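You operate a simulated robot arm through the tools that you are given. There is no shell and no other tool. Be economical: measure what you need, move in short steps, check, and stop when the job is done.

The job below is to be done with a simulated robot arm. You get a single attempt, and the scene is never put back.

## Task
Fetch the silver scoop and set it on the top of the bin table. Close the drawer of the dough table. Take the silver tart tin and put it on the narrow part from the bottom of the third shelf. Put one of the small dough balls from the right belt on the end of the island top. Take the dark blue brush on the left belt and put it away on the top of the dough table. Close the care drawer of the left oven. Put the open sack that says "rice" from the top of the narrow table on the left belt and the open sack that says "lentils" on the top of the left oven. Take the large dough ball from the island top beside the table well and put it on the top of the right oven. Any order will do. Set down upright: open sack.
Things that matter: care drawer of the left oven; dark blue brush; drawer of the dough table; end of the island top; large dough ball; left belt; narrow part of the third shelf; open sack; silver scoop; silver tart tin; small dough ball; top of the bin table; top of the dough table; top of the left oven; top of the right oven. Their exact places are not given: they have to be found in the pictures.

The check looks at the end state, three seconds after you hand in, the way a careful person would. Anything else that was tipped, shoved, dropped, spilled or broken makes it a failure.

## Robot
A 6-joint arm with a fingered hand on a trunk, on a base that drives. Base frame: it is fixed to the floor where the robot stands at the start and does not move with it; the origin is under the middle of the robot, x ahead of it, y to its left, z up. Lengths are in cm, angles in degrees, forces in N, time in s.
With the tool pointing down near the work surface it reaches from about 12 to 82 cm from the robot's upright axis, wherever it stands. Its first joint turns from -166.0 to 166.0 degrees. Places, roughly: care drawer of the left oven [-260, -180, 60]; dark blue brush (12x5x7 cm) [-100, -60, 110]; drawer of the dough table [30, 40, 80]; end of the island top [-100, 380, 80]; large dough ball (12x12x4 cm) [-60, 270, 80]; left belt [-110, -60, 110]; narrow part of the third shelf (35x18 cm) [390, -2, 94]; open sack [-75, -275, 100]; silver scoop (8x22x7 cm) [60, 10, 90]; silver tart tin (6x6x3 cm) [-100, 60, 110]; small dough ball (6x6x3 cm) [-120, 60, 110]; top of the bin table [160, 150, 90]; top of the dough table [50, 70, 90]; top of the left oven [-290, -150, 180]; top of the right oven [-290, -40, 180]. Payload 4 kg.
The TCP is the grasp point between the finger pads, 2 cm short of the fingertips. In the tool frame z runs along the fingers and y along their closing line. The gripper opens to 14 cm. The gripper's body begins 5.4 cm behind the TCP. The gripper is a hand of 3 fingers: y runs from the thumb to the fingers, the wrist lies at [0, 0, -21.5] in the tool frame, and closing takes about 1.5 s.
Orientation is that of the tool frame in the base frame, as [roll, pitch, yaw] about the fixed x, y, z axes, in that order (R = Rz(yaw) Ry(pitch) Rx(roll)). With the fingers straight down and closing along the base's y, the tool's x points along the base's -x, its y along +y and its z along -z.

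## Interface
- The arm moves only by the tool servo_tool. Its argument "plan" is a list of rows, each a list of 6 numbers: the shift along the base's x, y, z in m, then the turn, a rotation vector about the base's x, y, z in degrees. In form: [[x, y, z, rx, ry, rz], ...]. A call has 1 to 12 rows; each row shifts and turns the commanded pose from where the row before left it. "hand" is the gripper command, from -1 (shut) to 1 (fully open), values between in proportion, set as the call begins (left out, the last holds). A row lasts 0.2 s, in which the tool goes at most 5 cm and 8.6 degrees; a call with a longer step from one row to the next is refused whole, and so is a gripper value outside its range. Where a pose cannot be reached the arm comes as near as it can. A force on the tool above 40 N (or 10 N above the force at the start of the call, whichever is more), or a blocked arm, ends the call early, and 0.2 s more pass. Each finger travels about 4.5 cm/s and halts on what it meets, pressing with about 32 N; the grip force reading is that of the motor and also rises with nothing between the fingers. The clock runs only during rows and for 0.2 s after the last one: add rows that do not move to give the fingers time. It gives the time, the measured TCP pose, the force on the tool (base axes), the opening and the grip force at its end, in the units of the frame above (readings bear some noise), with the torque about the TCP (base axes, N m) and any sound that the robot's microphone picked up.
- Cameras (640 x 400 px; columns grow to the right, rows downward): "scene" is now at [5.33, 20.56, 144.28]; the picture's right is [0.19, -0.98, 0.00], its down [-0.79, -0.16, -0.59] and it looks along [0.58, 0.11, -0.81] (base axes); focal length 263 px, centre (320, 200). "wrist" rides on the gripper at [7.4, -4.3, -7.9] in the tool frame; the picture's right is [0.50, 0.87, 0.00], its down [-0.59, 0.34, -0.73] and it looks along [-0.64, 0.37, 0.68] (tool axes); focal length 275 px, centre (320, 200).
- capture(camera): a new picture of that camera. It takes no simulated time.
- raise_lower(by): slides the trunk up (or, below 0, down) by that many cm; the arm and the scene camera ride with it, the base frame stays. It gives what a move gives, with no picture.
- base_move(legs): drives the robot by 1 to 6 legs, each [ahead, left, turn to the left] in cm, cm and degrees, along the robot's own axes; the way and the turn of a leg run together, so that a leg with both is an arc; at most 150 cm and 180 degrees a leg. The arm and the cameras ride along, it lands a little off, and it stops where it bumps. It gives what a move gives.
- set_fingers(finger1, finger2, thumb_bend): sets how far each is bent, from 0 (flat) to 1 (curled in); at 0.3 the hand is open as for a grip, at 0.7 the pads meet at the TCP. One left out holds its place. A second passes; each finger stops where it meets its share of the squeeze, and holds until it gets a number again. A gripper value or a shape takes the hand back. It gives what a move gives, with no picture; readings hold the bend of each and the force on the fingers (four entries, about 0 where the hand has none), thumb and palm.
- set_grasp(shape): the hand has 3 fingers and takes this shape, open, in about a second: jaw (thumb against the fingers, like two jaws); tri (thumb and two fingers); tip (a fingertip pinch); poke (one finger out to press); point (the index stretched); flat (the hand flat); cup (the hand cupped); fist (a fist). The gripper value then closes the fingers along that shape, each until it touches; the sizes above hold for jaw. It gives what a move gives, with no picture.
- turn_head(pan, tilt): turns the head with the scene camera to pan (to the left, within 120 degrees either way) and tilt (down, from -29 to 69), counted from straight ahead of the robot. It gives what a move gives.
- probe_pixels(camera, pixels): for up to 12 pixels [column, row] of the newest picture of that camera ("zoom" is the newest enlarged one), the place [x, y, z] in the base frame of the surface seen there, good to about 0.2 cm. It takes no simulated time.
- inspect(camera, box): a new picture of the part [left, top, right, bottom] of that camera's present view, enlarged. It takes no simulated time.
- sign_off(): hands the job in; it is judged then, once.

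Work in short steps. Measure before you move; look again where a grasp or a placing could have gone wrong, and mend it. You have 322 turns and 186 pictures in all, those below and enlarged ones among them. Open the gripper and draw the arm clear of the work before you hand the job in, unless the task says otherwise.

The tools are called after "Call:" as name(argument=value, ...) on one line, values as JSON. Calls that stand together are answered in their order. servo_tool: Moves the arm, as the interface text tells. Its arguments: {"type":"object","properties":{"plan":{"type":"array"},"hand":{"type":"number"}},"required":["plan"]} The other tools are called the same way: raise_lower (by) slides the trunk up or down; set_grasp (shape) gives the hand a shape; set_fingers (finger1, finger2, thumb_bend) moves the fingers one by one; base_move (legs) drives the base; turn_head (pan, tilt) turns the head that bears the scene camera; capture (camera) takes a picture; probe_pixels (camera, pixels) gives the place of the surface under pixels of a picture; inspect (camera, box) takes an enlarged picture of a part of a camera's view; sign_off () hands the job in.

At the start:

```text
clock: 0.0
position: [24.4, 34.47, 123.32]
orientation: [180.0, 0.0, -180.0]
contact_force: [-1.6, 0.0, -0.1]
torque: [0.01, 0.0, 0.02]
opening: 13.99
grip_force: 0.0
shape: jaw
bend: [0.3, 0.3, 0.3]
finger forces: [0.1, 0.1, 0.1, 0.1, 0.0, 0.0]
trunk travel left (down, up): [-5.0, 54.0]
robot x, y, heading: [-0.2, 0.1, -0.1]
head pan, tilt: [9.8, 55.5]
```

scene: 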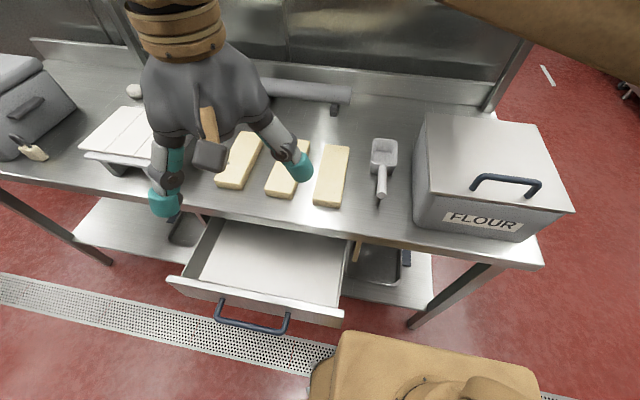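
wrist: 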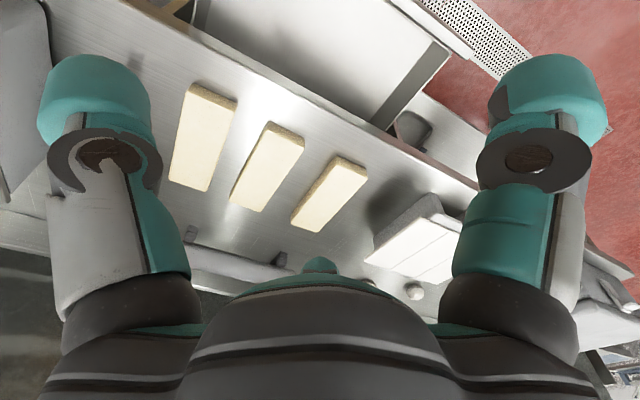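

The picture shows the scoop at about (383,165), the open drawer with its handle at (252,322). I measure them.

Call:
probe_pixels(camera="scene", pixels=[[384, 150], [382, 170], [381, 190], [373, 147], [396, 147], [252, 326], [218, 310], [286, 325], [260, 306], [200, 250], [420, 215], [350, 220]])

Call:
inspect(camera="scene", box=[320, 120, 440, 220])

```text
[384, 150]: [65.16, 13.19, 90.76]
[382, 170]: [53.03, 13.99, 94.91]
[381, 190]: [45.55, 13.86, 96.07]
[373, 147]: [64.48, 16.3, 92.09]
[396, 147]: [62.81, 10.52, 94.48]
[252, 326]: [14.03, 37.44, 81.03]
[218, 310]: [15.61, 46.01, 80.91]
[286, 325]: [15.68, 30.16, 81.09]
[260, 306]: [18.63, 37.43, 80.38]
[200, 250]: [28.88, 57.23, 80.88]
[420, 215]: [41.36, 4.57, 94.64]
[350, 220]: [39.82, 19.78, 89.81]
```

```text
4.00 times, centred on (380, 170) of scene
```

zoom: 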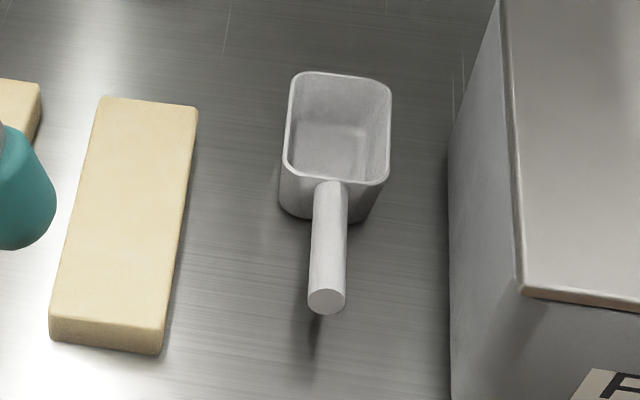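

The drawer front is at x≈15–18 with its handle at z 81; I need to know the free space around me first. I survey with the head.

Call:
turn_head(pan=70, tilt=20)

Call:
capture(camera="scene")

Call:
turn_head(pan=120, tilt=20)

Call:
capture(camera="scene")

Call:
turn_head(pan=-70, tilt=20)

Call:
capture(camera="scene")

Call:
turn_head(pan=-120, tilt=20)

Call:
capture(camera="scene")

Call:
turn_head(pan=0, tilt=20)

Call:
capture(camera="scene")

```text
clock: 1.3
position: [24.36, 34.59, 123.21]
orientation: [-179.9, 0.0, 180.0]
contact_force: [-0.1, 0.0, -0.7]
torque: [0.0, 0.0, 0.01]
opening: 13.98
grip_force: 0.0
shape: jaw
bend: [0.3, 0.3, 0.3]
finger forces: [0.0, 0.1, 0.0, 0.1, 0.0, 0.0]
trunk travel left (down, up): [-5.0, 54.0]
robot x, y, heading: [-0.27, 0.18, 0.3]
head pan, tilt: [70.0, 20.0]
```

```text
182 pictures are left
```

scene: 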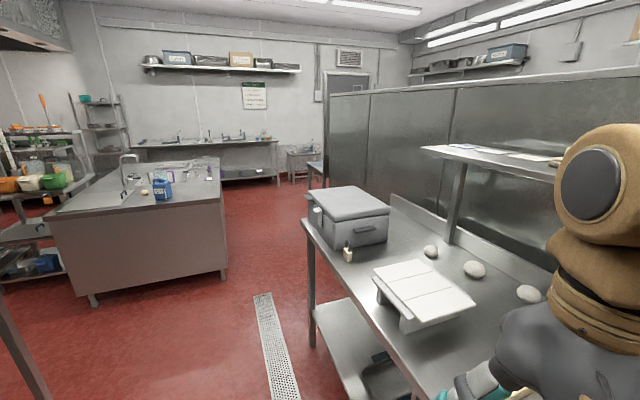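

```text
clock: 2.5
position: [24.43, 34.45, 123.41]
orientation: [-180.0, 0.0, -180.0]
contact_force: [0.5, -0.4, -0.2]
torque: [-0.01, 0.0, 0.0]
opening: 13.98
grip_force: 0.0
shape: jaw
bend: [0.3, 0.3, 0.3]
finger forces: [0.0, 0.0, 0.0, 0.1, 0.0, 0.0]
trunk travel left (down, up): [-5.0, 54.0]
robot x, y, heading: [0.21, 0.02, 0.3]
head pan, tilt: [120.0, 20.0]
```

```text
181 pictures are left
```

scene: 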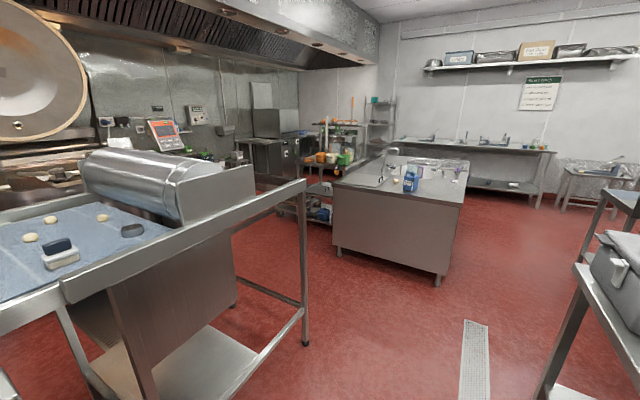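

```text
clock: 5.3
position: [24.44, 34.49, 123.19]
orientation: [180.0, 0.0, 180.0]
contact_force: [0.7, 0.5, -0.1]
torque: [-0.03, -0.05, 0.03]
opening: 13.99
grip_force: 0.1
shape: jaw
bend: [0.3, 0.3, 0.3]
finger forces: [0.0, 0.1, 0.0, 0.0, 0.1, 0.0]
trunk travel left (down, up): [-5.0, 54.0]
robot x, y, heading: [0.04, -0.02, -0.1]
head pan, tilt: [-70.0, 20.0]
```

```text
180 pictures are left
```

scene: 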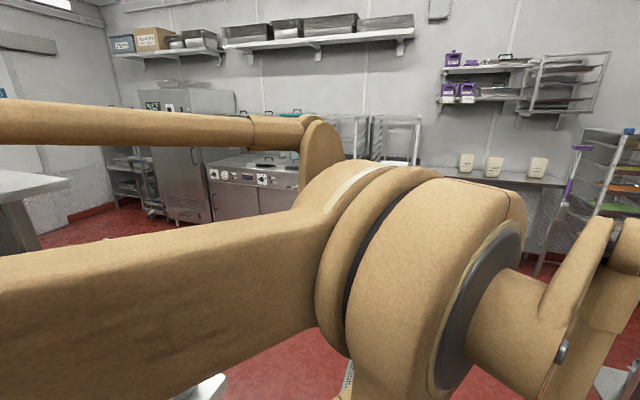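

```text
clock: 6.5
position: [24.45, 34.45, 123.36]
orientation: [180.0, 0.1, -180.0]
contact_force: [0.7, 0.3, 0.6]
torque: [0.03, 0.01, 0.01]
opening: 14.0
grip_force: 0.1
shape: jaw
bend: [0.3, 0.3, 0.3]
finger forces: [0.0, 0.0, 0.1, 0.0, 0.1, 0.1]
trunk travel left (down, up): [-5.0, 54.0]
robot x, y, heading: [0.07, 0.01, 0.3]
head pan, tilt: [-120.0, 20.0]
```

```text
179 pictures are left
```

scene: 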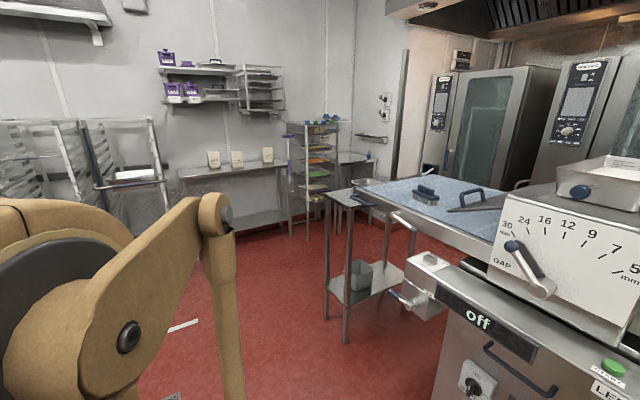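

```text
clock: 8.5
position: [24.27, 34.55, 123.18]
orientation: [-180.0, 0.0, -179.9]
contact_force: [0.2, 0.4, -0.1]
torque: [0.0, 0.03, 0.01]
opening: 13.98
grip_force: 0.1
shape: jaw
bend: [0.3, 0.3, 0.3]
finger forces: [0.0, 0.1, 0.0, 0.0, 0.0, 0.0]
trunk travel left (down, up): [-5.0, 54.0]
robot x, y, heading: [-0.05, 0.04, 0.3]
head pan, tilt: [0.0, 20.0]
```

```text
178 pictures are left
```

scene: 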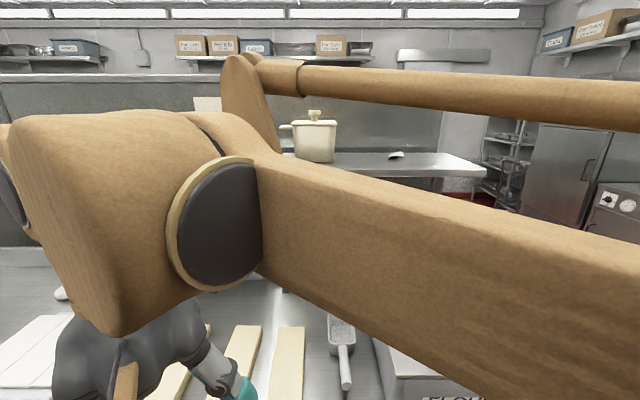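

The sheeter stands behind me; I measure how much free floor there is behind and at the sides.

Call:
turn_head(pan=120, tilt=35)

Call:
capture(camera="scene")

Call:
probe_pixels(camera="scene", pixels=[[290, 100], [300, 250], [240, 330], [60, 200], [20, 250], [120, 170], [100, 110], [60, 140], [120, 350], [400, 300], [150, 250], [440, 200]])

Call:
turn_head(pan=-120, tilt=35)

Call:
capture(camera="scene")

Call:
probe_pixels(camera="scene", pixels=[[490, 290], [430, 190], [500, 175], [620, 320], [540, 300], [330, 100], [330, 230], [360, 180], [450, 80], [420, 100], [600, 150], [470, 220]])

```text
clock: 10.5
position: [24.5, 34.56, 123.3]
orientation: [179.9, 0.0, -180.0]
contact_force: [-0.2, -1.1, 0.3]
torque: [0.01, -0.02, -0.04]
opening: 13.99
grip_force: 0.0
shape: jaw
bend: [0.3, 0.3, 0.3]
finger forces: [0.0, 0.1, 0.1, 0.1, 0.1, 0.0]
trunk travel left (down, up): [-5.0, 54.0]
robot x, y, heading: [0.11, -0.16, -0.2]
head pan, tilt: [120.0, 35.0]
```

```text
177 pictures are left
```

scene: 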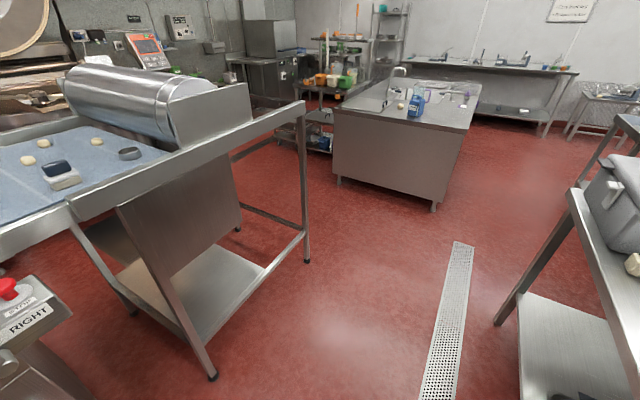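

```text
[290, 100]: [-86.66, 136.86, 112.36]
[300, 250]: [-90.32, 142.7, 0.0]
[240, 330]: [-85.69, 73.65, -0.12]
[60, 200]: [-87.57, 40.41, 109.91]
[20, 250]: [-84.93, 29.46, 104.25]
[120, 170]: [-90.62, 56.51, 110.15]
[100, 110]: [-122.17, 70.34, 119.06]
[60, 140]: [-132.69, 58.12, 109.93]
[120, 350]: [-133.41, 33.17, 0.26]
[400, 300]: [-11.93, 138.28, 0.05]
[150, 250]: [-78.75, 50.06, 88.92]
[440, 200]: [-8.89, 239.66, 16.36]
```

```text
clock: 13.9
position: [24.36, 34.49, 123.3]
orientation: [180.0, 0.1, -179.9]
contact_force: [-0.2, -0.1, 0.0]
torque: [0.0, 0.03, -0.01]
opening: 13.98
grip_force: 0.0
shape: jaw
bend: [0.3, 0.3, 0.3]
finger forces: [0.1, 0.1, 0.1, 0.0, 0.0, 0.1]
trunk travel left (down, up): [-5.0, 54.0]
robot x, y, heading: [0.21, 0.0, -0.2]
head pan, tilt: [-120.0, 35.0]
```

```text
176 pictures are left
```

scene: 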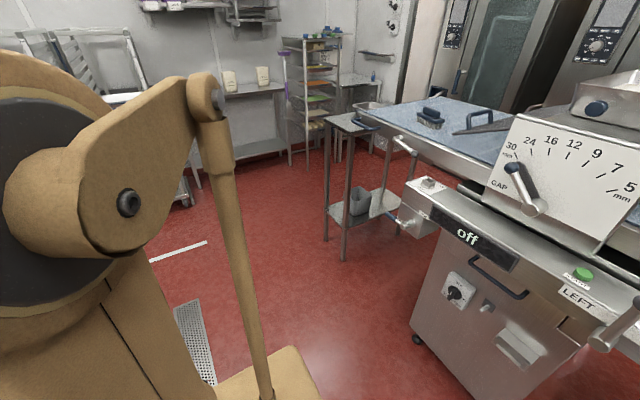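

```text
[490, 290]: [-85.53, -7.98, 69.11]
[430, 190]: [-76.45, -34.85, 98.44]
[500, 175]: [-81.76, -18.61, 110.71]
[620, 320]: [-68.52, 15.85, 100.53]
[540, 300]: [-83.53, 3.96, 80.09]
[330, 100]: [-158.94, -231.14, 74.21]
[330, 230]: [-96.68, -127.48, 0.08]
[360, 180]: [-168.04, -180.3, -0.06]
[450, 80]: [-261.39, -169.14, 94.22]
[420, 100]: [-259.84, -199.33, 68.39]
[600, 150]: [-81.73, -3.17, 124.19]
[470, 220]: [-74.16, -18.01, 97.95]
```

The sheeter's front is at x≈-68, so backing 28 cm is safe. I do that so the tilted hand has room in front of the drawer, and turn the head to it.

Call:
base_move(legs=[[-28, 0, 0]])

Call:
turn_head(pan=20, tilt=45)

Call:
capture(camera="scene")

```text
clock: 15.8
position: [-4.28, 34.61, 123.48]
orientation: [179.9, 0.0, -179.9]
contact_force: [0.4, -0.1, 0.5]
torque: [0.01, -0.01, 0.02]
opening: 13.99
grip_force: 0.1
shape: jaw
bend: [0.3, 0.3, 0.3]
finger forces: [0.1, 0.1, 0.0, 0.1, 0.0, 0.2]
trunk travel left (down, up): [-5.0, 54.0]
robot x, y, heading: [-28.53, -0.2, 0.0]
head pan, tilt: [-120.0, 35.0]
```

```text
clock: 18.1
position: [-4.32, 34.56, 123.31]
orientation: [-180.0, 0.0, -179.8]
contact_force: [-0.1, 0.1, -0.2]
torque: [0.01, -0.04, -0.02]
opening: 14.0
grip_force: 0.0
shape: jaw
bend: [0.3, 0.3, 0.3]
finger forces: [0.0, 0.1, 0.1, 0.0, 0.1, 0.1]
trunk travel left (down, up): [-5.0, 54.0]
robot x, y, heading: [-28.53, 0.12, 0.2]
head pan, tilt: [20.0, 45.0]
```

```text
175 pictures are left
```

scene: 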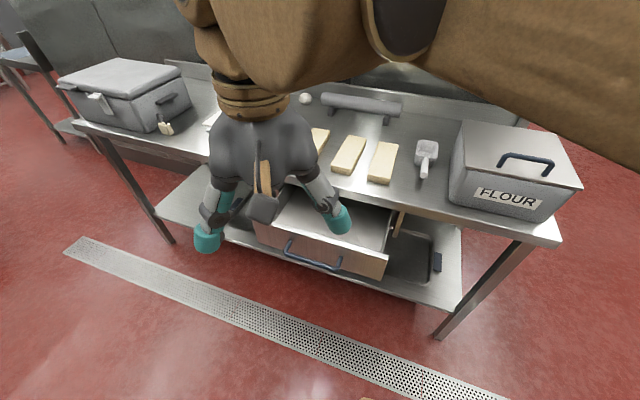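

The hand is over the floor just in front of the drawer. I shut the fingers, lower the hand and tilt it forward by 60°.

Call:
servo_tool(plan=[[0, 0.003, -0.04, 0, -6, 0], [0, 0.003, -0.04, 0, -6, 0], [0, 0.003, -0.04, 0, -6, 0], [0, 0.003, -0.04, 0, -6, 0], [0, 0.003, -0.04, 0, -6, 0], [0, 0.003, -0.04, 0, -6, 0], [0, 0.003, -0.04, 0, -6, 0], [0, 0.003, -0.04, 0, -6, 0], [0, 0, -0.04, 0, -6, 0], [0, 0, -0.04, 0, -6, 0]], hand=-1)

Call:
capture(camera="scene")

```text
clock: 20.5
position: [-1.33, 39.01, 89.68]
orientation: [-179.6, 60.0, 176.7]
contact_force: [0.4, 1.3, -1.1]
torque: [0.0, -0.01, 0.0]
opening: 0.0
grip_force: 31.7
shape: jaw
bend: [0.73, 0.73, 0.7]
finger forces: [0.0, 0.1, 0.0, 0.0, 0.0, 0.1]
out of reach, approached as far as the arm can: row 9, 10
trunk travel left (down, up): [-5.0, 54.0]
robot x, y, heading: [-28.76, 0.14, 0.4]
head pan, tilt: [20.0, 45.0]
stopped in row 10: the arm was blocked; the commanded pose is now the measured one
```

```text
174 pictures are left
```

scene: 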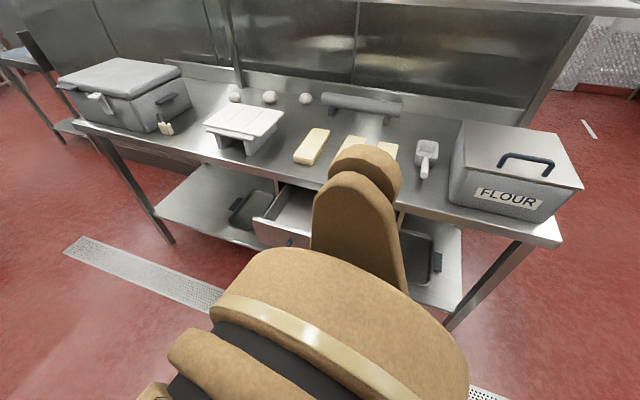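

The arm stopped at z 89.7, without contact. I lower the trunk by 5 cm and reduce the tilt a little.

Call:
raise_lower(by=-5)

Call:
servo_tool(plan=[[0, 0, -0.01, 0, 7, 0], [0, 0, -0.02, 0, 7, 0], [0, 0, 0, 0, 0, 0]])

Call:
capture(camera="wrist")

```text
clock: 21.4
position: [-1.46, 39.09, 84.63]
orientation: [-179.7, 60.1, 176.7]
contact_force: [-0.7, -0.7, 0.1]
torque: [0.02, -0.01, 0.0]
opening: 0.0
grip_force: 31.9
shape: jaw
bend: [0.73, 0.73, 0.7]
finger forces: [0.0, 0.0, 0.0, 0.1, 0.0, 0.1]
trunk travel left (down, up): [0.0, 59.0]
robot x, y, heading: [-28.5, -0.07, 0.1]
head pan, tilt: [20.0, 45.0]
```

```text
clock: 22.2
position: [-1.45, 39.24, 81.59]
orientation: [-178.6, 45.9, 177.7]
contact_force: [-0.4, -0.1, -0.2]
torque: [-0.01, -0.01, 0.0]
opening: 0.0
grip_force: 31.9
shape: jaw
bend: [0.73, 0.73, 0.7]
finger forces: [0.0, 0.0, 0.0, 0.1, 0.1, 0.0]
trunk travel left (down, up): [0.0, 59.0]
robot x, y, heading: [-28.42, 0.1, -0.0]
head pan, tilt: [20.0, 45.0]
```

```text
173 pictures are left
```

wrist: 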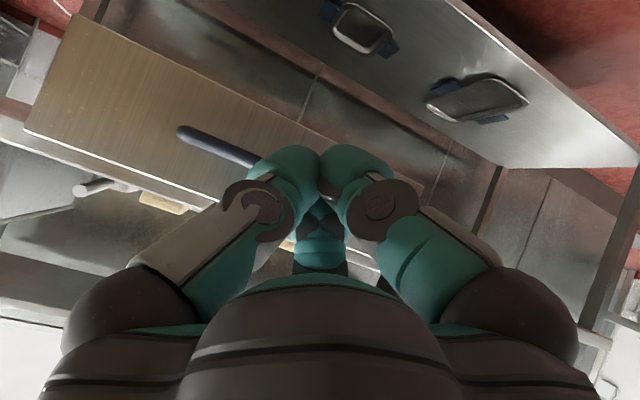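

The fingertips are in front of the handle at (225,145) in the wrist view. I push forward in even steps.

Call:
servo_tool(plan=[[0.03, 0, 0, 0, 0, 0], [0.03, 0, 0, 0, 0, 0], [0.03, 0, 0, 0, 0, 0], [0.02, 0, 0, 0, 0, 0], [0.02, 0, 0, 0, 0, 0], [0.02, 0, 0, 0, 0, 0], [0.02, 0, 0, 0, 0, 0], [0.02, 0, 0, 0, 0, 0], [0.02, 0, 0, 0, 0, 0], [0.02, 0, 0, 0, 0, 0], [0.02, 0, 0, 0, 0, 0], [0.02, 0, 0, 0, 0, 0]])

Call:
servo_tool(plan=[[0.02, 0, 0, 0, 0, 0], [0.02, 0, 0, 0, 0, 0], [0.02, 0, 0, 0, 0, 0], [0.02, 0, 0, 0, 0, 0], [0.02, 0, 0, 0, 0, 0], [0.02, 0, 0, 0, 0, 0]])

Call:
capture(camera="scene")

```text
clock: 24.8
position: [25.39, 39.21, 81.72]
orientation: [-178.6, 46.1, 177.7]
contact_force: [1.1, -0.2, 0.3]
torque: [-0.02, -0.01, 0.02]
opening: 0.0
grip_force: 32.1
shape: jaw
bend: [0.73, 0.73, 0.7]
finger forces: [0.0, 0.1, 0.1, 0.1, 0.1, 0.1]
trunk travel left (down, up): [0.0, 59.0]
robot x, y, heading: [-28.74, -0.02, 0.3]
head pan, tilt: [20.0, 45.0]
```

```text
clock: 25.4
position: [28.06, 39.44, 82.15]
orientation: [-178.5, 46.1, 178.0]
contact_force: [-23.5, -4.2, 31.8]
torque: [-0.38, -0.12, -0.32]
opening: 0.0
grip_force: 32.2
shape: jaw
bend: [0.73, 0.73, 0.7]
finger forces: [0.0, 0.1, 0.1, 0.0, 85.3, 0.1]
trunk travel left (down, up): [0.0, 59.0]
robot x, y, heading: [-28.32, 0.1, 0.4]
head pan, tilt: [20.0, 45.0]
stopped in row 2: the force on the tool passed its limit at 62 N (the readings are from after the stop); the commanded pose is now the measured one
```

```text
172 pictures are left
```

scene: 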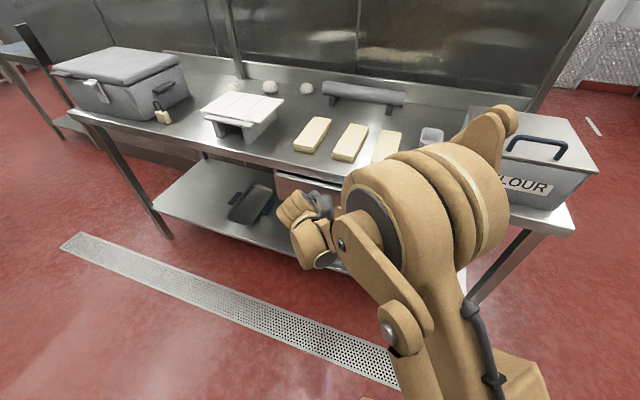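

The push ended with 62 N at x≈28. I look closely at whether the drawer is flush with the table edge.

Call:
inspect(camera="scene", box=[240, 140, 400, 240])

Call:
probe_pixels(camera="zoom", pixels=[[170, 150], [200, 170], [200, 120], [250, 135], [150, 180]])

Call:
capture(camera="wrist")

```text
4.00 times, centred on (320, 190) of scene
```

zoom: 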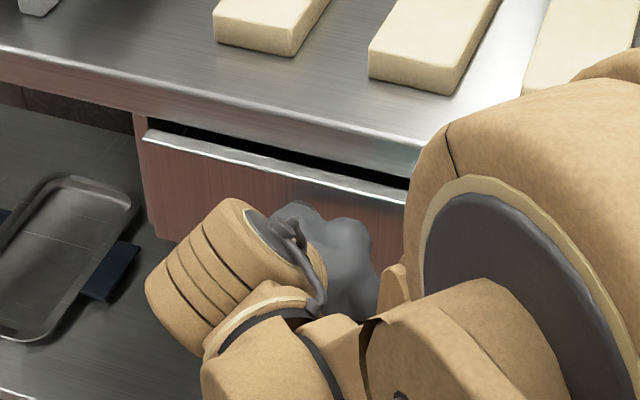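

```text
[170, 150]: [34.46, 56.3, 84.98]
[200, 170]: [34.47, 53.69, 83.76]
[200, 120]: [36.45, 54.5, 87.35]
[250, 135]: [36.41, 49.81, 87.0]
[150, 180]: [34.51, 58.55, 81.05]
```

```text
170 pictures are left
```

wrist: 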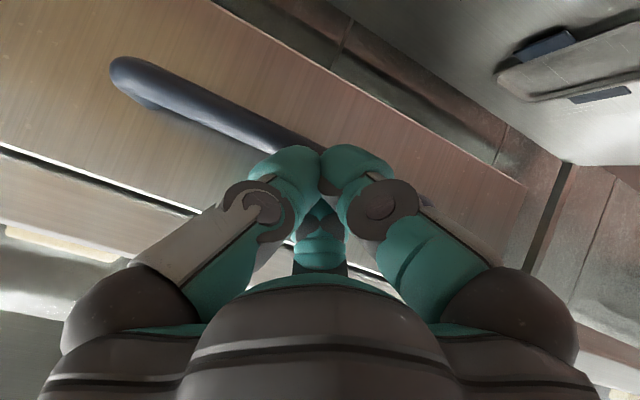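

The drawer front is now at x 34.5, the table edge at 36.4, so it may lack a little. I draw back a bit and push once more.

Call:
servo_tool(plan=[[-0.01, 0, -0.005, 0, 0, 0], [0.01, 0, 0, 0, 0, 0], [0.008, 0, 0, 0, 0, 0], [0.008, 0, 0, 0, 0, 0], [0.008, 0, 0, 0, 0, 0]])

Call:
servo_tool(plan=[[-0.04, 0, 0, 0, 0, 0], [-0.04, 0, 0, 0, 0, 0], [-0.04, 0, 0, 0, 0, 0], [-0.04, 0, 0, 0, 0, 0], [-0.04, 0, 0, 0, 0, 0], [-0.04, 0, 0, 0, 0, 0], [-0.04, 0, 0, 0, 0, 0]])

Call:
inspect(camera="scene", box=[220, 140, 420, 265])

```text
clock: 25.8
position: [27.73, 39.29, 81.84]
orientation: [-178.5, 46.5, 177.9]
contact_force: [-3.2, -1.7, 40.1]
torque: [0.31, -0.76, -0.04]
opening: 0.0
grip_force: 31.8
shape: jaw
bend: [0.73, 0.71, 0.7]
finger forces: [0.0, 61.5, 0.0, 0.0, 0.0, 0.0]
trunk travel left (down, up): [0.0, 59.0]
robot x, y, heading: [-28.85, 0.06, 0.4]
head pan, tilt: [20.0, 45.0]
stopped in row 2: the force on the tool passed its limit at 53 N (the readings are from after the stop); the commanded pose is now the measured one
```

```text
clock: 26.1
position: [26.71, 39.26, 81.85]
orientation: [-178.2, 46.8, 178.0]
contact_force: [0.1, 1.3, 31.5]
torque: [0.37, -0.65, 0.01]
opening: 0.0
grip_force: 32.0
shape: jaw
bend: [0.73, 0.71, 0.7]
finger forces: [0.0, 54.9, 0.1, 0.0, 0.0, 0.0]
trunk travel left (down, up): [0.0, 59.0]
robot x, y, heading: [-28.43, -0.25, 0.3]
head pan, tilt: [20.0, 45.0]
stopped in row 1: the force on the tool passed its limit at 55 N (the readings are from after the stop); the commanded pose is now the measured one
```

```text
3.20 times, centred on (320, 202) of scene
```

zoom: 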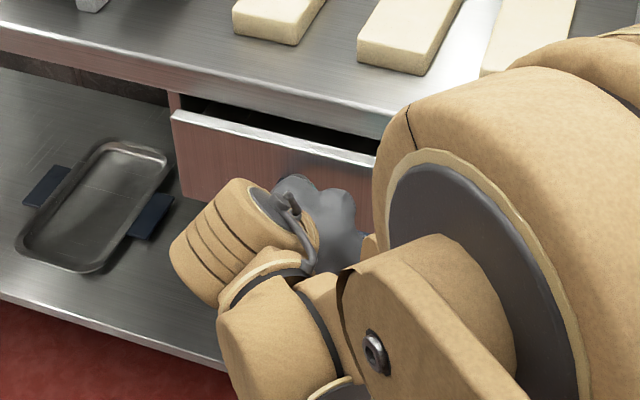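

The fingertips are resting on the handle bar (upward force 31–40 N) and pulled the drawer back a bit. I lift straight up clear of the bar and look.

Call:
servo_tool(plan=[[0, 0, 0.02, 0, 0, 0], [-0.01, 0, 0.03, 0, 0, 0], [-0.03, 0, 0.02, 0, 0, 0], [-0.04, 0, 0, 0, 0, 0], [-0.04, 0, 0, 0, 0, 0]])

Call:
capture(camera="wrist")

Call:
inspect(camera="scene", box=[220, 140, 420, 265])

```text
clock: 27.3
position: [14.73, 39.49, 88.46]
orientation: [-178.3, 46.4, 178.0]
contact_force: [0.0, -0.5, -0.7]
torque: [0.04, -0.02, 0.02]
opening: 0.02
grip_force: 31.8
shape: jaw
bend: [0.73, 0.72, 0.7]
finger forces: [0.1, 0.0, 0.0, 0.1, 0.0, 0.1]
trunk travel left (down, up): [0.0, 59.0]
robot x, y, heading: [-28.54, -0.09, 0.6]
head pan, tilt: [20.0, 45.0]
```

```text
168 pictures are left
```

wrist: 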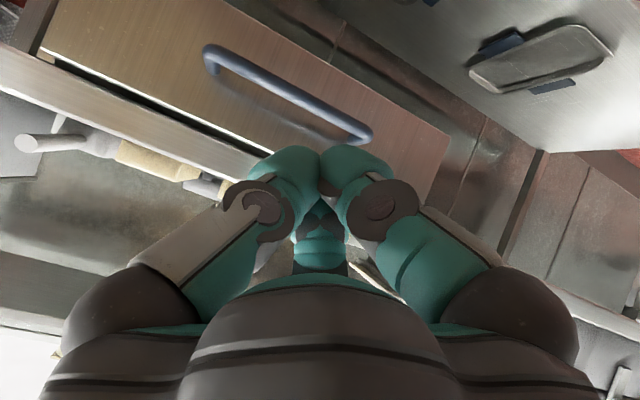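

```text
3.20 times, centred on (320, 202) of scene
```

zoom: 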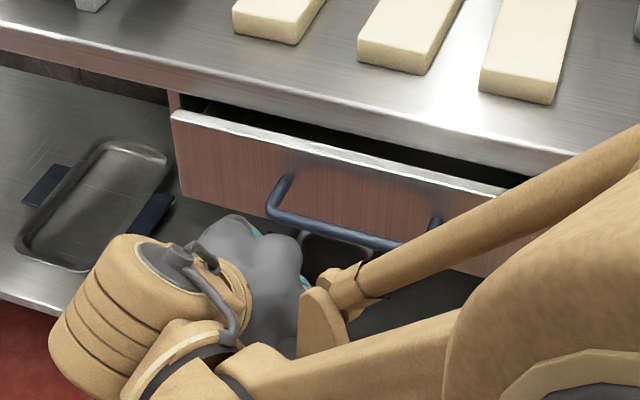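

I set the fingers steeper (about 20° tilt) so that they cross the bar squarely, lower to z 80.5 and push on the bar.

Call:
servo_tool(plan=[[0, 0, -0.01, 0, 6.5, 0], [0, 0, -0.02, 0, 6.5, 0], [0, -0.01, -0.025, 0, 6.5, 0], [0, 0, -0.025, 0, 6.5, 0], [0, 0, 0, 0, 0, 0]])

Call:
servo_tool(plan=[[0.03, 0, 0, 0, 0, 0], [0.03, 0, 0, 0, 0, 0], [0.02, 0, 0, 0, 0, 0], [0.02, 0, 0, 0, 0, 0], [0.01, 0, 0, 0, 0, 0], [0.01, 0, 0, 0, 0, 0], [0.01, 0, 0, 0, 0, 0], [0.01, 0, 0, 0, 0, 0], [0.01, 0, 0, 0, 0, 0], [0.01, 0, 0, 0, 0, 0]])

Call:
inspect(camera="scene", box=[220, 140, 420, 265])

```text
clock: 28.5
position: [14.75, 38.17, 80.53]
orientation: [-177.4, 20.3, 178.5]
contact_force: [-0.3, 0.0, 0.1]
torque: [0.0, -0.01, 0.03]
opening: 0.0
grip_force: 31.8
shape: jaw
bend: [0.73, 0.72, 0.7]
finger forces: [0.1, 0.1, 0.1, 0.1, 0.0, 0.0]
trunk travel left (down, up): [0.0, 59.0]
robot x, y, heading: [-28.6, 0.08, 0.3]
head pan, tilt: [20.0, 45.0]
```

```text
clock: 30.2
position: [27.28, 38.68, 80.66]
orientation: [-177.3, 20.0, 178.9]
contact_force: [-20.0, -4.1, 4.5]
torque: [-0.01, -0.02, -0.03]
opening: 0.0
grip_force: 32.0
shape: jaw
bend: [0.73, 0.72, 0.7]
finger forces: [0.1, 0.0, 0.0, 0.0, 0.0, 0.0]
trunk travel left (down, up): [0.0, 59.0]
robot x, y, heading: [-28.53, -0.23, 0.7]
head pan, tilt: [20.0, 45.0]
stopped in row 8: the force on the tool passed its limit at 48 N (the readings are from after the stop); the commanded pose is now the measured one
```

```text
3.20 times, centred on (320, 202) of scene
```

zoom: 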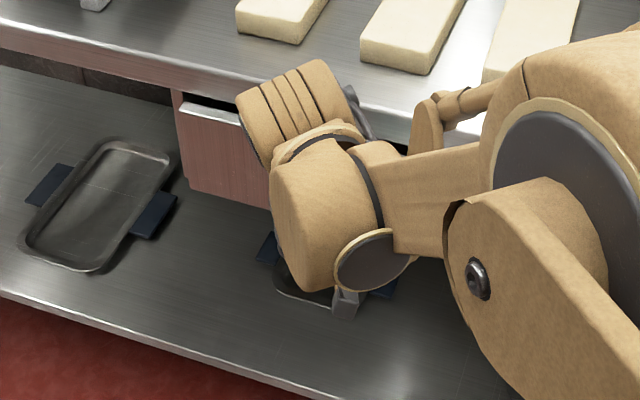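

The drawer has moved in again and stopped against something at 48 N. I probe the front and compare.

Call:
probe_pixels(camera="zoom", pixels=[[195, 115], [220, 120], [220, 150], [230, 80], [180, 110], [200, 100]])

Call:
servo_tool(plan=[[-0.04, 0, 0, 0, 0, 0], [-0.05, 0, 0, 0, 0, 0], [-0.05, 0, 0, 0, 0, 0], [-0.05, 0, 0.02, 0, 0, 0], [-0.05, 0, 0.03, 0, 0, 0]])

Call:
inspect(camera="scene", box=[220, 140, 420, 265])

```text
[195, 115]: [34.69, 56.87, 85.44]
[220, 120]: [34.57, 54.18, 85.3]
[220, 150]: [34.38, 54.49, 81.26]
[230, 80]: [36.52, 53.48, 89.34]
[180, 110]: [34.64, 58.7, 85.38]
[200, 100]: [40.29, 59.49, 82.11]
```

```text
refused: row 4 steps farther than a row can; nothing moved
```

```text
3.20 times, centred on (320, 202) of scene
```

zoom: 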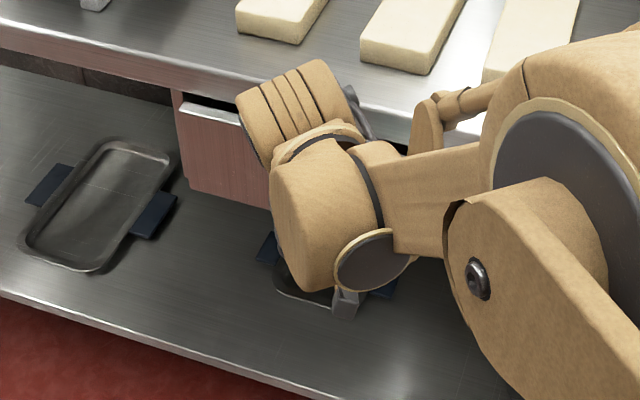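

Both pushes ended with the front at x 34.5 – a firm stop, so it is closed. I draw back and verify.

Call:
servo_tool(plan=[[-0.04, 0, 0, 0, 0, 0], [-0.05, 0, 0, 0, 0, 0], [-0.04, 0, 0.02, 0, 0, 0], [-0.04, 0, 0.03, 0, 0, 0], [-0.03, 0, 0.04, 0, -5, 0], [0, 0, 0.045, 0, 5, 0], [0, 0, 0.045, 0, -8, 0], [0, 0, 0.045, 0, -8, 0], [0, 0, 0.045, 0, -5, 0]], hand=1)

Call:
capture(camera="scene")

```text
clock: 32.2
position: [7.79, 38.55, 107.64]
orientation: [-177.8, 41.1, 178.5]
contact_force: [0.3, 0.5, 0.5]
torque: [0.03, 0.02, 0.01]
opening: 14.01
grip_force: 0.0
shape: jaw
bend: [0.3, 0.3, 0.3]
finger forces: [0.1, 0.1, 0.0, 0.0, 0.0, 0.0]
trunk travel left (down, up): [0.0, 59.0]
robot x, y, heading: [-28.74, -0.07, 0.4]
head pan, tilt: [20.0, 45.0]
```

```text
164 pictures are left
```

scene: 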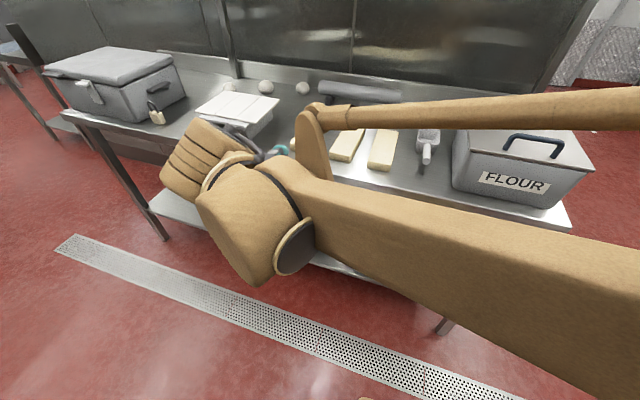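

The drawer is shut. Now I straighten the hand, raise the trunk and drive forward again for the scoop.

Call:
raise_lower(by=15)

Call:
servo_tool(plan=[[0, 0, 0.02, 0, 8, 0], [0, 0, 0.02, 0, 8, 0], [0, 0, 0, 0, 8, 0], [0, 0, 0, 0, 8, 0], [0, 0, 0, 0, 8, 0], [0, 0, 0, 0, 0, 0]])

Call:
base_move(legs=[[22, 0, 0]])

Call:
turn_head(pan=-5, tilt=55)

Call:
capture(camera="scene")

```text
clock: 34.0
position: [7.88, 38.55, 122.54]
orientation: [-177.9, 41.0, 178.5]
contact_force: [0.3, -0.2, -0.2]
torque: [0.0, 0.01, 0.0]
opening: 13.99
grip_force: 0.0
shape: jaw
bend: [0.3, 0.3, 0.3]
finger forces: [0.0, 0.1, 0.0, 0.0, 0.0, 0.1]
trunk travel left (down, up): [-15.0, 44.0]
robot x, y, heading: [-28.44, -0.32, 0.3]
head pan, tilt: [20.0, 45.0]
```

```text
clock: 35.4
position: [7.84, 38.68, 126.47]
orientation: [-176.9, 0.8, 178.9]
contact_force: [-0.7, 0.1, -0.1]
torque: [-0.02, -0.03, 0.0]
opening: 13.98
grip_force: 0.1
shape: jaw
bend: [0.3, 0.3, 0.3]
finger forces: [0.0, 0.1, 0.0, 0.0, 0.0, 0.1]
trunk travel left (down, up): [-15.0, 44.0]
robot x, y, heading: [-28.77, 0.28, 0.6]
head pan, tilt: [20.0, 45.0]
```

```text
clock: 37.0
position: [29.74, 38.9, 126.55]
orientation: [-176.9, 0.9, 178.9]
contact_force: [-0.4, 0.5, -0.3]
torque: [0.0, 0.04, 0.01]
opening: 13.99
grip_force: 0.0
shape: jaw
bend: [0.3, 0.3, 0.3]
finger forces: [0.1, 0.0, 0.0, 0.0, 0.1, 0.1]
trunk travel left (down, up): [-15.0, 44.0]
robot x, y, heading: [-6.89, 0.22, 0.3]
head pan, tilt: [20.0, 45.0]
```

```text
clock: 37.9
position: [29.64, 38.9, 126.56]
orientation: [-176.9, 1.1, 178.8]
contact_force: [1.0, -0.4, -0.4]
torque: [0.0, 0.01, -0.03]
opening: 14.01
grip_force: 0.0
shape: jaw
bend: [0.3, 0.3, 0.3]
finger forces: [0.0, 0.1, 0.0, 0.0, 0.0, 0.0]
trunk travel left (down, up): [-15.0, 44.0]
robot x, y, heading: [-6.71, 0.11, 0.7]
head pan, tilt: [-5.0, 55.0]
```

```text
163 pictures are left
```

scene: 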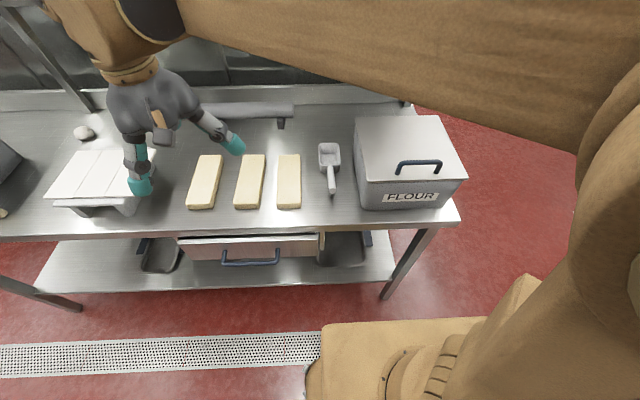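

I measure the scoop's handle and bin side again before coming in.

Call:
probe_pixels(camera="scene", pixels=[[331, 172], [332, 182], [332, 192], [330, 150], [329, 160], [320, 146], [339, 146], [355, 122], [358, 178], [300, 200], [400, 140]])

Call:
servo_tool(plan=[[0.034, -0.035, 0, 0, 0, 0], [0.034, -0.035, 0, 0, 0, 0], [0.034, -0.035, 0, 0, 0, 0], [0.034, -0.035, 0, 0, 0, 0], [0.034, -0.035, 0, 0, 0, 0], [0.034, -0.035, 0, 0, 0, 0], [0, -0.038, -0.03, 0, 0, 0], [0, 0, -0.04, 0, 0, 0], [0, 0, -0.04, 0, 0, 0], [0, 0, -0.03, 0, 0, 0], [0, 0, 0, 0, 0, 0]], hand=0.5)

Call:
capture(camera="wrist")

Call:
capture(camera="scene")

```text
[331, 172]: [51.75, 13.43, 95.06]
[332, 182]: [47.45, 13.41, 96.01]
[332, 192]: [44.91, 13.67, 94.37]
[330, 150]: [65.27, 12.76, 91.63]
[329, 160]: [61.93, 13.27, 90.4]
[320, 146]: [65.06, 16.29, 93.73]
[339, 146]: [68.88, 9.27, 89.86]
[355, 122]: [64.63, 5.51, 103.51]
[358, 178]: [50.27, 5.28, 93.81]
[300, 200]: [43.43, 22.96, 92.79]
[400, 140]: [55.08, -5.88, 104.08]
```

```text
clock: 40.3
position: [49.9, 13.91, 112.54]
orientation: [-176.9, 1.0, 178.9]
contact_force: [0.8, 0.4, 0.4]
torque: [-0.01, 0.02, 0.02]
opening: 10.54
grip_force: 0.0
shape: jaw
bend: [0.25, 0.25, 0.23]
finger forces: [0.1, 0.0, 0.0, 0.0, 0.0, 0.0]
trunk travel left (down, up): [-15.0, 44.0]
robot x, y, heading: [-7.11, -0.05, 0.5]
head pan, tilt: [-5.0, 55.0]
```

```text
162 pictures are left
```

wrist: 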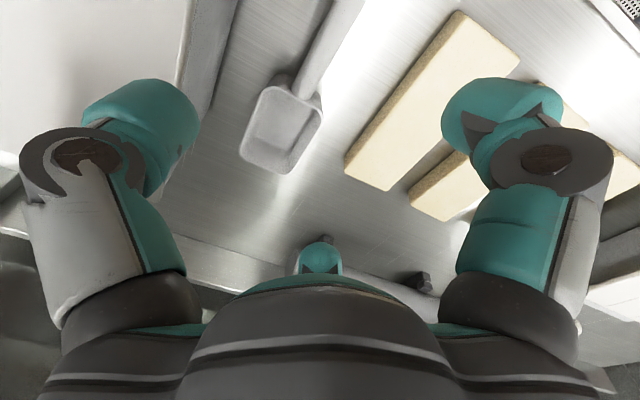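

```text
161 pictures are left
```

scene: 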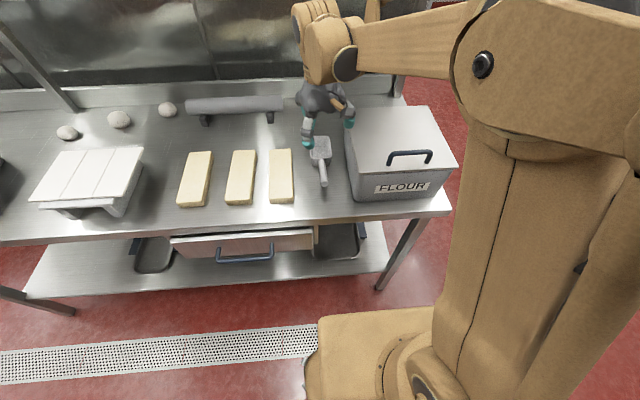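

The hand is above the handle at 18 cm. I narrow the opening to stay clear of butter and bin, then descend to z 95.

Call:
servo_tool(plan=[[0, -0.004, -0.03, 2, 0, 0], [0, 0, -0.04, 1, 0, 0], [0, 0, -0.04, 0, 0, 0], [0, 0, -0.035, 0, 0, 0], [0, 0, -0.02, 0, 0, 0], [0, 0, -0.01, 0, 0, 0], [0, 0, 0, 0, 0, 0]], hand=0.0)

Call:
inspect(camera="scene", box=[240, 90, 400, 215])

Call:
capture(camera="wrist")

```text
clock: 41.9
position: [49.83, 13.68, 95.07]
orientation: [-179.9, 1.1, 178.9]
contact_force: [-0.3, 0.7, -0.5]
torque: [0.01, -0.02, 0.04]
opening: 7.02
grip_force: 0.0
shape: jaw
bend: [0.34, 0.34, 0.33]
finger forces: [0.0, 0.1, 0.1, 0.0, 0.1, 0.0]
trunk travel left (down, up): [-15.0, 44.0]
robot x, y, heading: [-6.54, 0.04, 0.7]
head pan, tilt: [-5.0, 55.0]
```

```text
3.20 times, centred on (320, 152) of scene
```

zoom: 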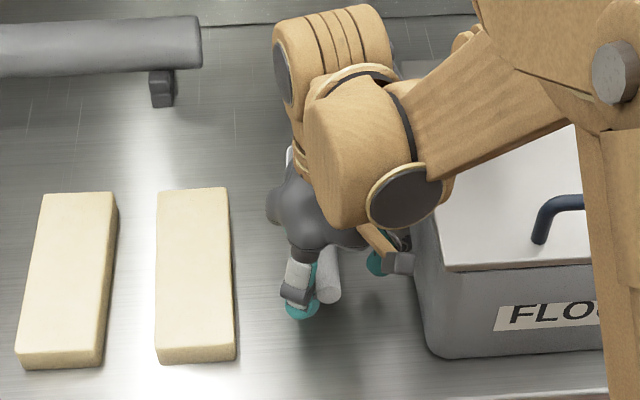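

```text
159 pictures are left
```

wrist: 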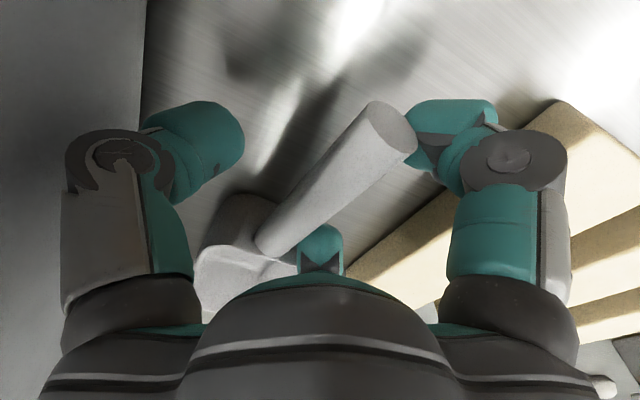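

The handle lies between the digits. I close the hand and let it settle.

Call:
servo_tool(plan=[[0, 0, 0, 0, 0, 0], [0, 0, 0, 0, 0, 0], [0, 0, 0, 0, 0, 0], [0, 0, 0, 0, 0, 0], [0, 0, 0, 0, 0, 0], [0, 0, 0, 0, 0, 0], [0, 0, 0, 0, 0, 0], [0, 0, 0, 0, 0, 0]], hand=-1)

Call:
servo_tool(plan=[[0, 0, 0.02, 0, 0, 0], [0, 0, 0.03, 0, 0, 0], [0, 0, 0.03, 0, 0, 0], [0, 0, 0.03, 0, 0, 0], [0, 0, 0.03, 0, 0, 0], [0, 0, 0.03, 0, 0, 0], [0, 0, 0.03, 0, 0, 0]])

Call:
capture(camera="scene")

```text
clock: 43.7
position: [49.92, 13.69, 94.97]
orientation: [-179.9, 1.0, 178.8]
contact_force: [0.5, 0.2, -0.5]
torque: [0.01, 0.03, 0.01]
opening: 0.06
grip_force: 32.4
shape: jaw
bend: [0.72, 0.74, 0.63]
finger forces: [0.0, 1.9, 0.1, 0.0, 2.0, 0.0]
trunk travel left (down, up): [-15.0, 44.0]
robot x, y, heading: [-7.07, 0.39, 0.4]
head pan, tilt: [-5.0, 55.0]
```

```text
clock: 45.3
position: [49.77, 13.48, 114.93]
orientation: [-179.9, 1.1, 178.9]
contact_force: [0.0, -0.4, 0.2]
torque: [0.04, 0.08, -0.01]
opening: 0.03
grip_force: 31.6
shape: jaw
bend: [0.72, 0.74, 0.63]
finger forces: [0.0, 0.7, 0.1, 0.1, 1.8, 1.0]
trunk travel left (down, up): [-15.0, 44.0]
robot x, y, heading: [-6.97, 0.05, 0.5]
head pan, tilt: [-5.0, 55.0]
```

```text
158 pictures are left
```

scene: 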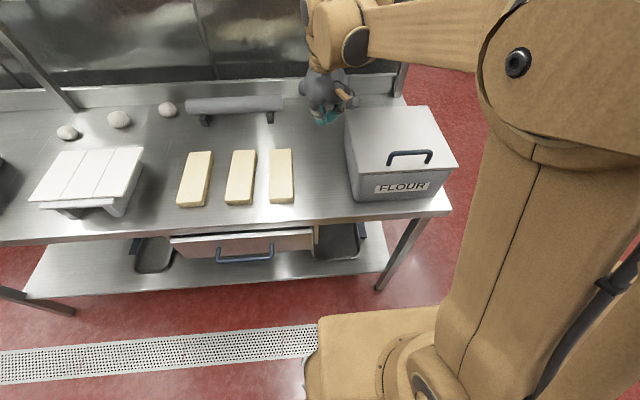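

The scoop has left the table; grip forces are low (≈2 N). I look at the grasp with both cameras.

Call:
capture(camera="wrist")

Call:
inspect(camera="scene", box=[270, 50, 390, 150])

```text
157 pictures are left
```

wrist: 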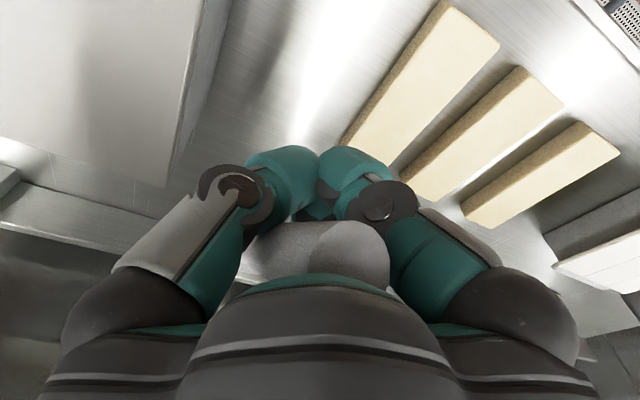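

```text
4.00 times, centred on (330, 100) of scene
```

zoom: 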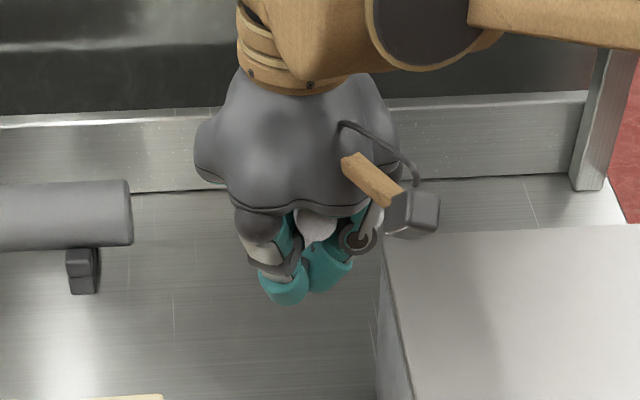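

The handle is caged firmly above the closed pads. Now I look for the way to the bin table.

Call:
raise_lower(by=20)

Call:
turn_head(pan=50, tilt=20)

Call:
capture(camera="scene")

Call:
probe_pixels(camera="scene", pixels=[[20, 150], [60, 140], [120, 140], [200, 120], [300, 110], [400, 100], [500, 100], [60, 180], [120, 200], [160, 220], [40, 210], [400, 140]])

```text
clock: 47.5
position: [49.71, 13.53, 134.73]
orientation: [-179.9, 0.9, 178.9]
contact_force: [0.8, -0.8, -0.4]
torque: [-0.02, 0.06, -0.02]
opening: 0.04
grip_force: 31.9
shape: jaw
bend: [0.72, 0.74, 0.63]
finger forces: [0.0, 0.6, 0.0, 0.0, 1.8, 1.1]
trunk travel left (down, up): [-35.0, 24.0]
robot x, y, heading: [-7.01, -0.16, 0.7]
head pan, tilt: [-5.0, 55.0]
```

```text
clock: 48.7
position: [49.84, 13.51, 134.87]
orientation: [-179.9, 0.9, 178.8]
contact_force: [0.2, -0.1, -0.8]
torque: [0.0, 0.09, 0.0]
opening: 0.06
grip_force: 32.0
shape: jaw
bend: [0.72, 0.74, 0.63]
finger forces: [0.0, 0.7, 0.0, 0.0, 1.7, 1.2]
trunk travel left (down, up): [-35.0, 24.0]
robot x, y, heading: [-6.56, -0.03, 0.4]
head pan, tilt: [50.0, 20.0]
```

```text
155 pictures are left
```

scene: 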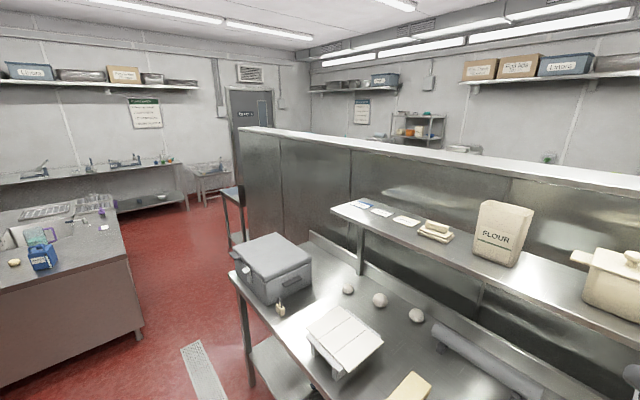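

```text
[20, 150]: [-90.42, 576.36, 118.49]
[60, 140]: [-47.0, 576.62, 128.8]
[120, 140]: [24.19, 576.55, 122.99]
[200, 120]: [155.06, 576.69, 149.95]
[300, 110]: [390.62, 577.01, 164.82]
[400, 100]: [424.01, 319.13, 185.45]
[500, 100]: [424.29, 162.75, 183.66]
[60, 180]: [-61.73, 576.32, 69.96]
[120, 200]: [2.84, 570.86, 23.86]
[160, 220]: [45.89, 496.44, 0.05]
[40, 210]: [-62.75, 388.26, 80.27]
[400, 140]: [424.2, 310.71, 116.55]
```

I probe the partition, the table at its far left end (235,200) and other structures.

Call:
probe_pixels(camera="scene", pixels=[[240, 130], [400, 148], [630, 180], [232, 192], [240, 190], [228, 205], [265, 200], [240, 160], [245, 340], [335, 208], [600, 310], [235, 275]])

Call:
turn_head(pan=-30, tilt=20)

Call:
capture(camera="scene")

```text
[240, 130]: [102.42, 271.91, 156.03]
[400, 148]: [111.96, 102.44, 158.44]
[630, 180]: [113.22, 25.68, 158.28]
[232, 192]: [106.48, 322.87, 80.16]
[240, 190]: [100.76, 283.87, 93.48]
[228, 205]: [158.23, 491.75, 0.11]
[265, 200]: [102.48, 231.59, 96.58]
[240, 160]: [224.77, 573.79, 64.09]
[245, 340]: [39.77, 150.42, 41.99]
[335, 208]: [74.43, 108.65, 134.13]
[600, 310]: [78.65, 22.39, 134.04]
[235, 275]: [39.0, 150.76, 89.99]
```

```text
clock: 50.2
position: [49.81, 13.53, 134.78]
orientation: [-179.9, 1.0, 178.9]
contact_force: [-0.2, 0.0, -1.1]
torque: [0.03, 0.09, -0.03]
opening: 0.06
grip_force: 31.6
shape: jaw
bend: [0.72, 0.74, 0.63]
finger forces: [0.0, 0.8, 0.0, 0.1, 1.7, 1.1]
trunk travel left (down, up): [-35.0, 24.0]
robot x, y, heading: [-7.01, 0.18, 0.6]
head pan, tilt: [-30.0, 20.0]
```

```text
154 pictures are left
```

scene: 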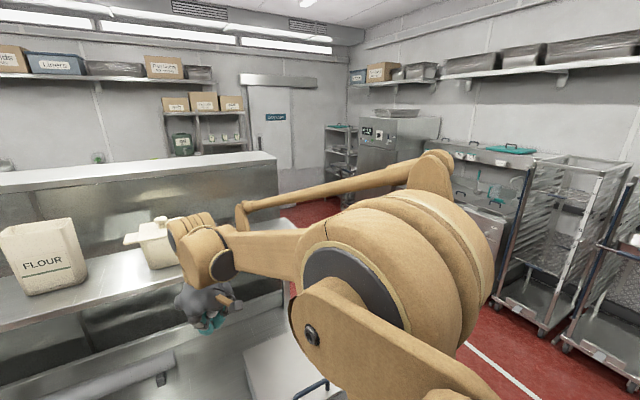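

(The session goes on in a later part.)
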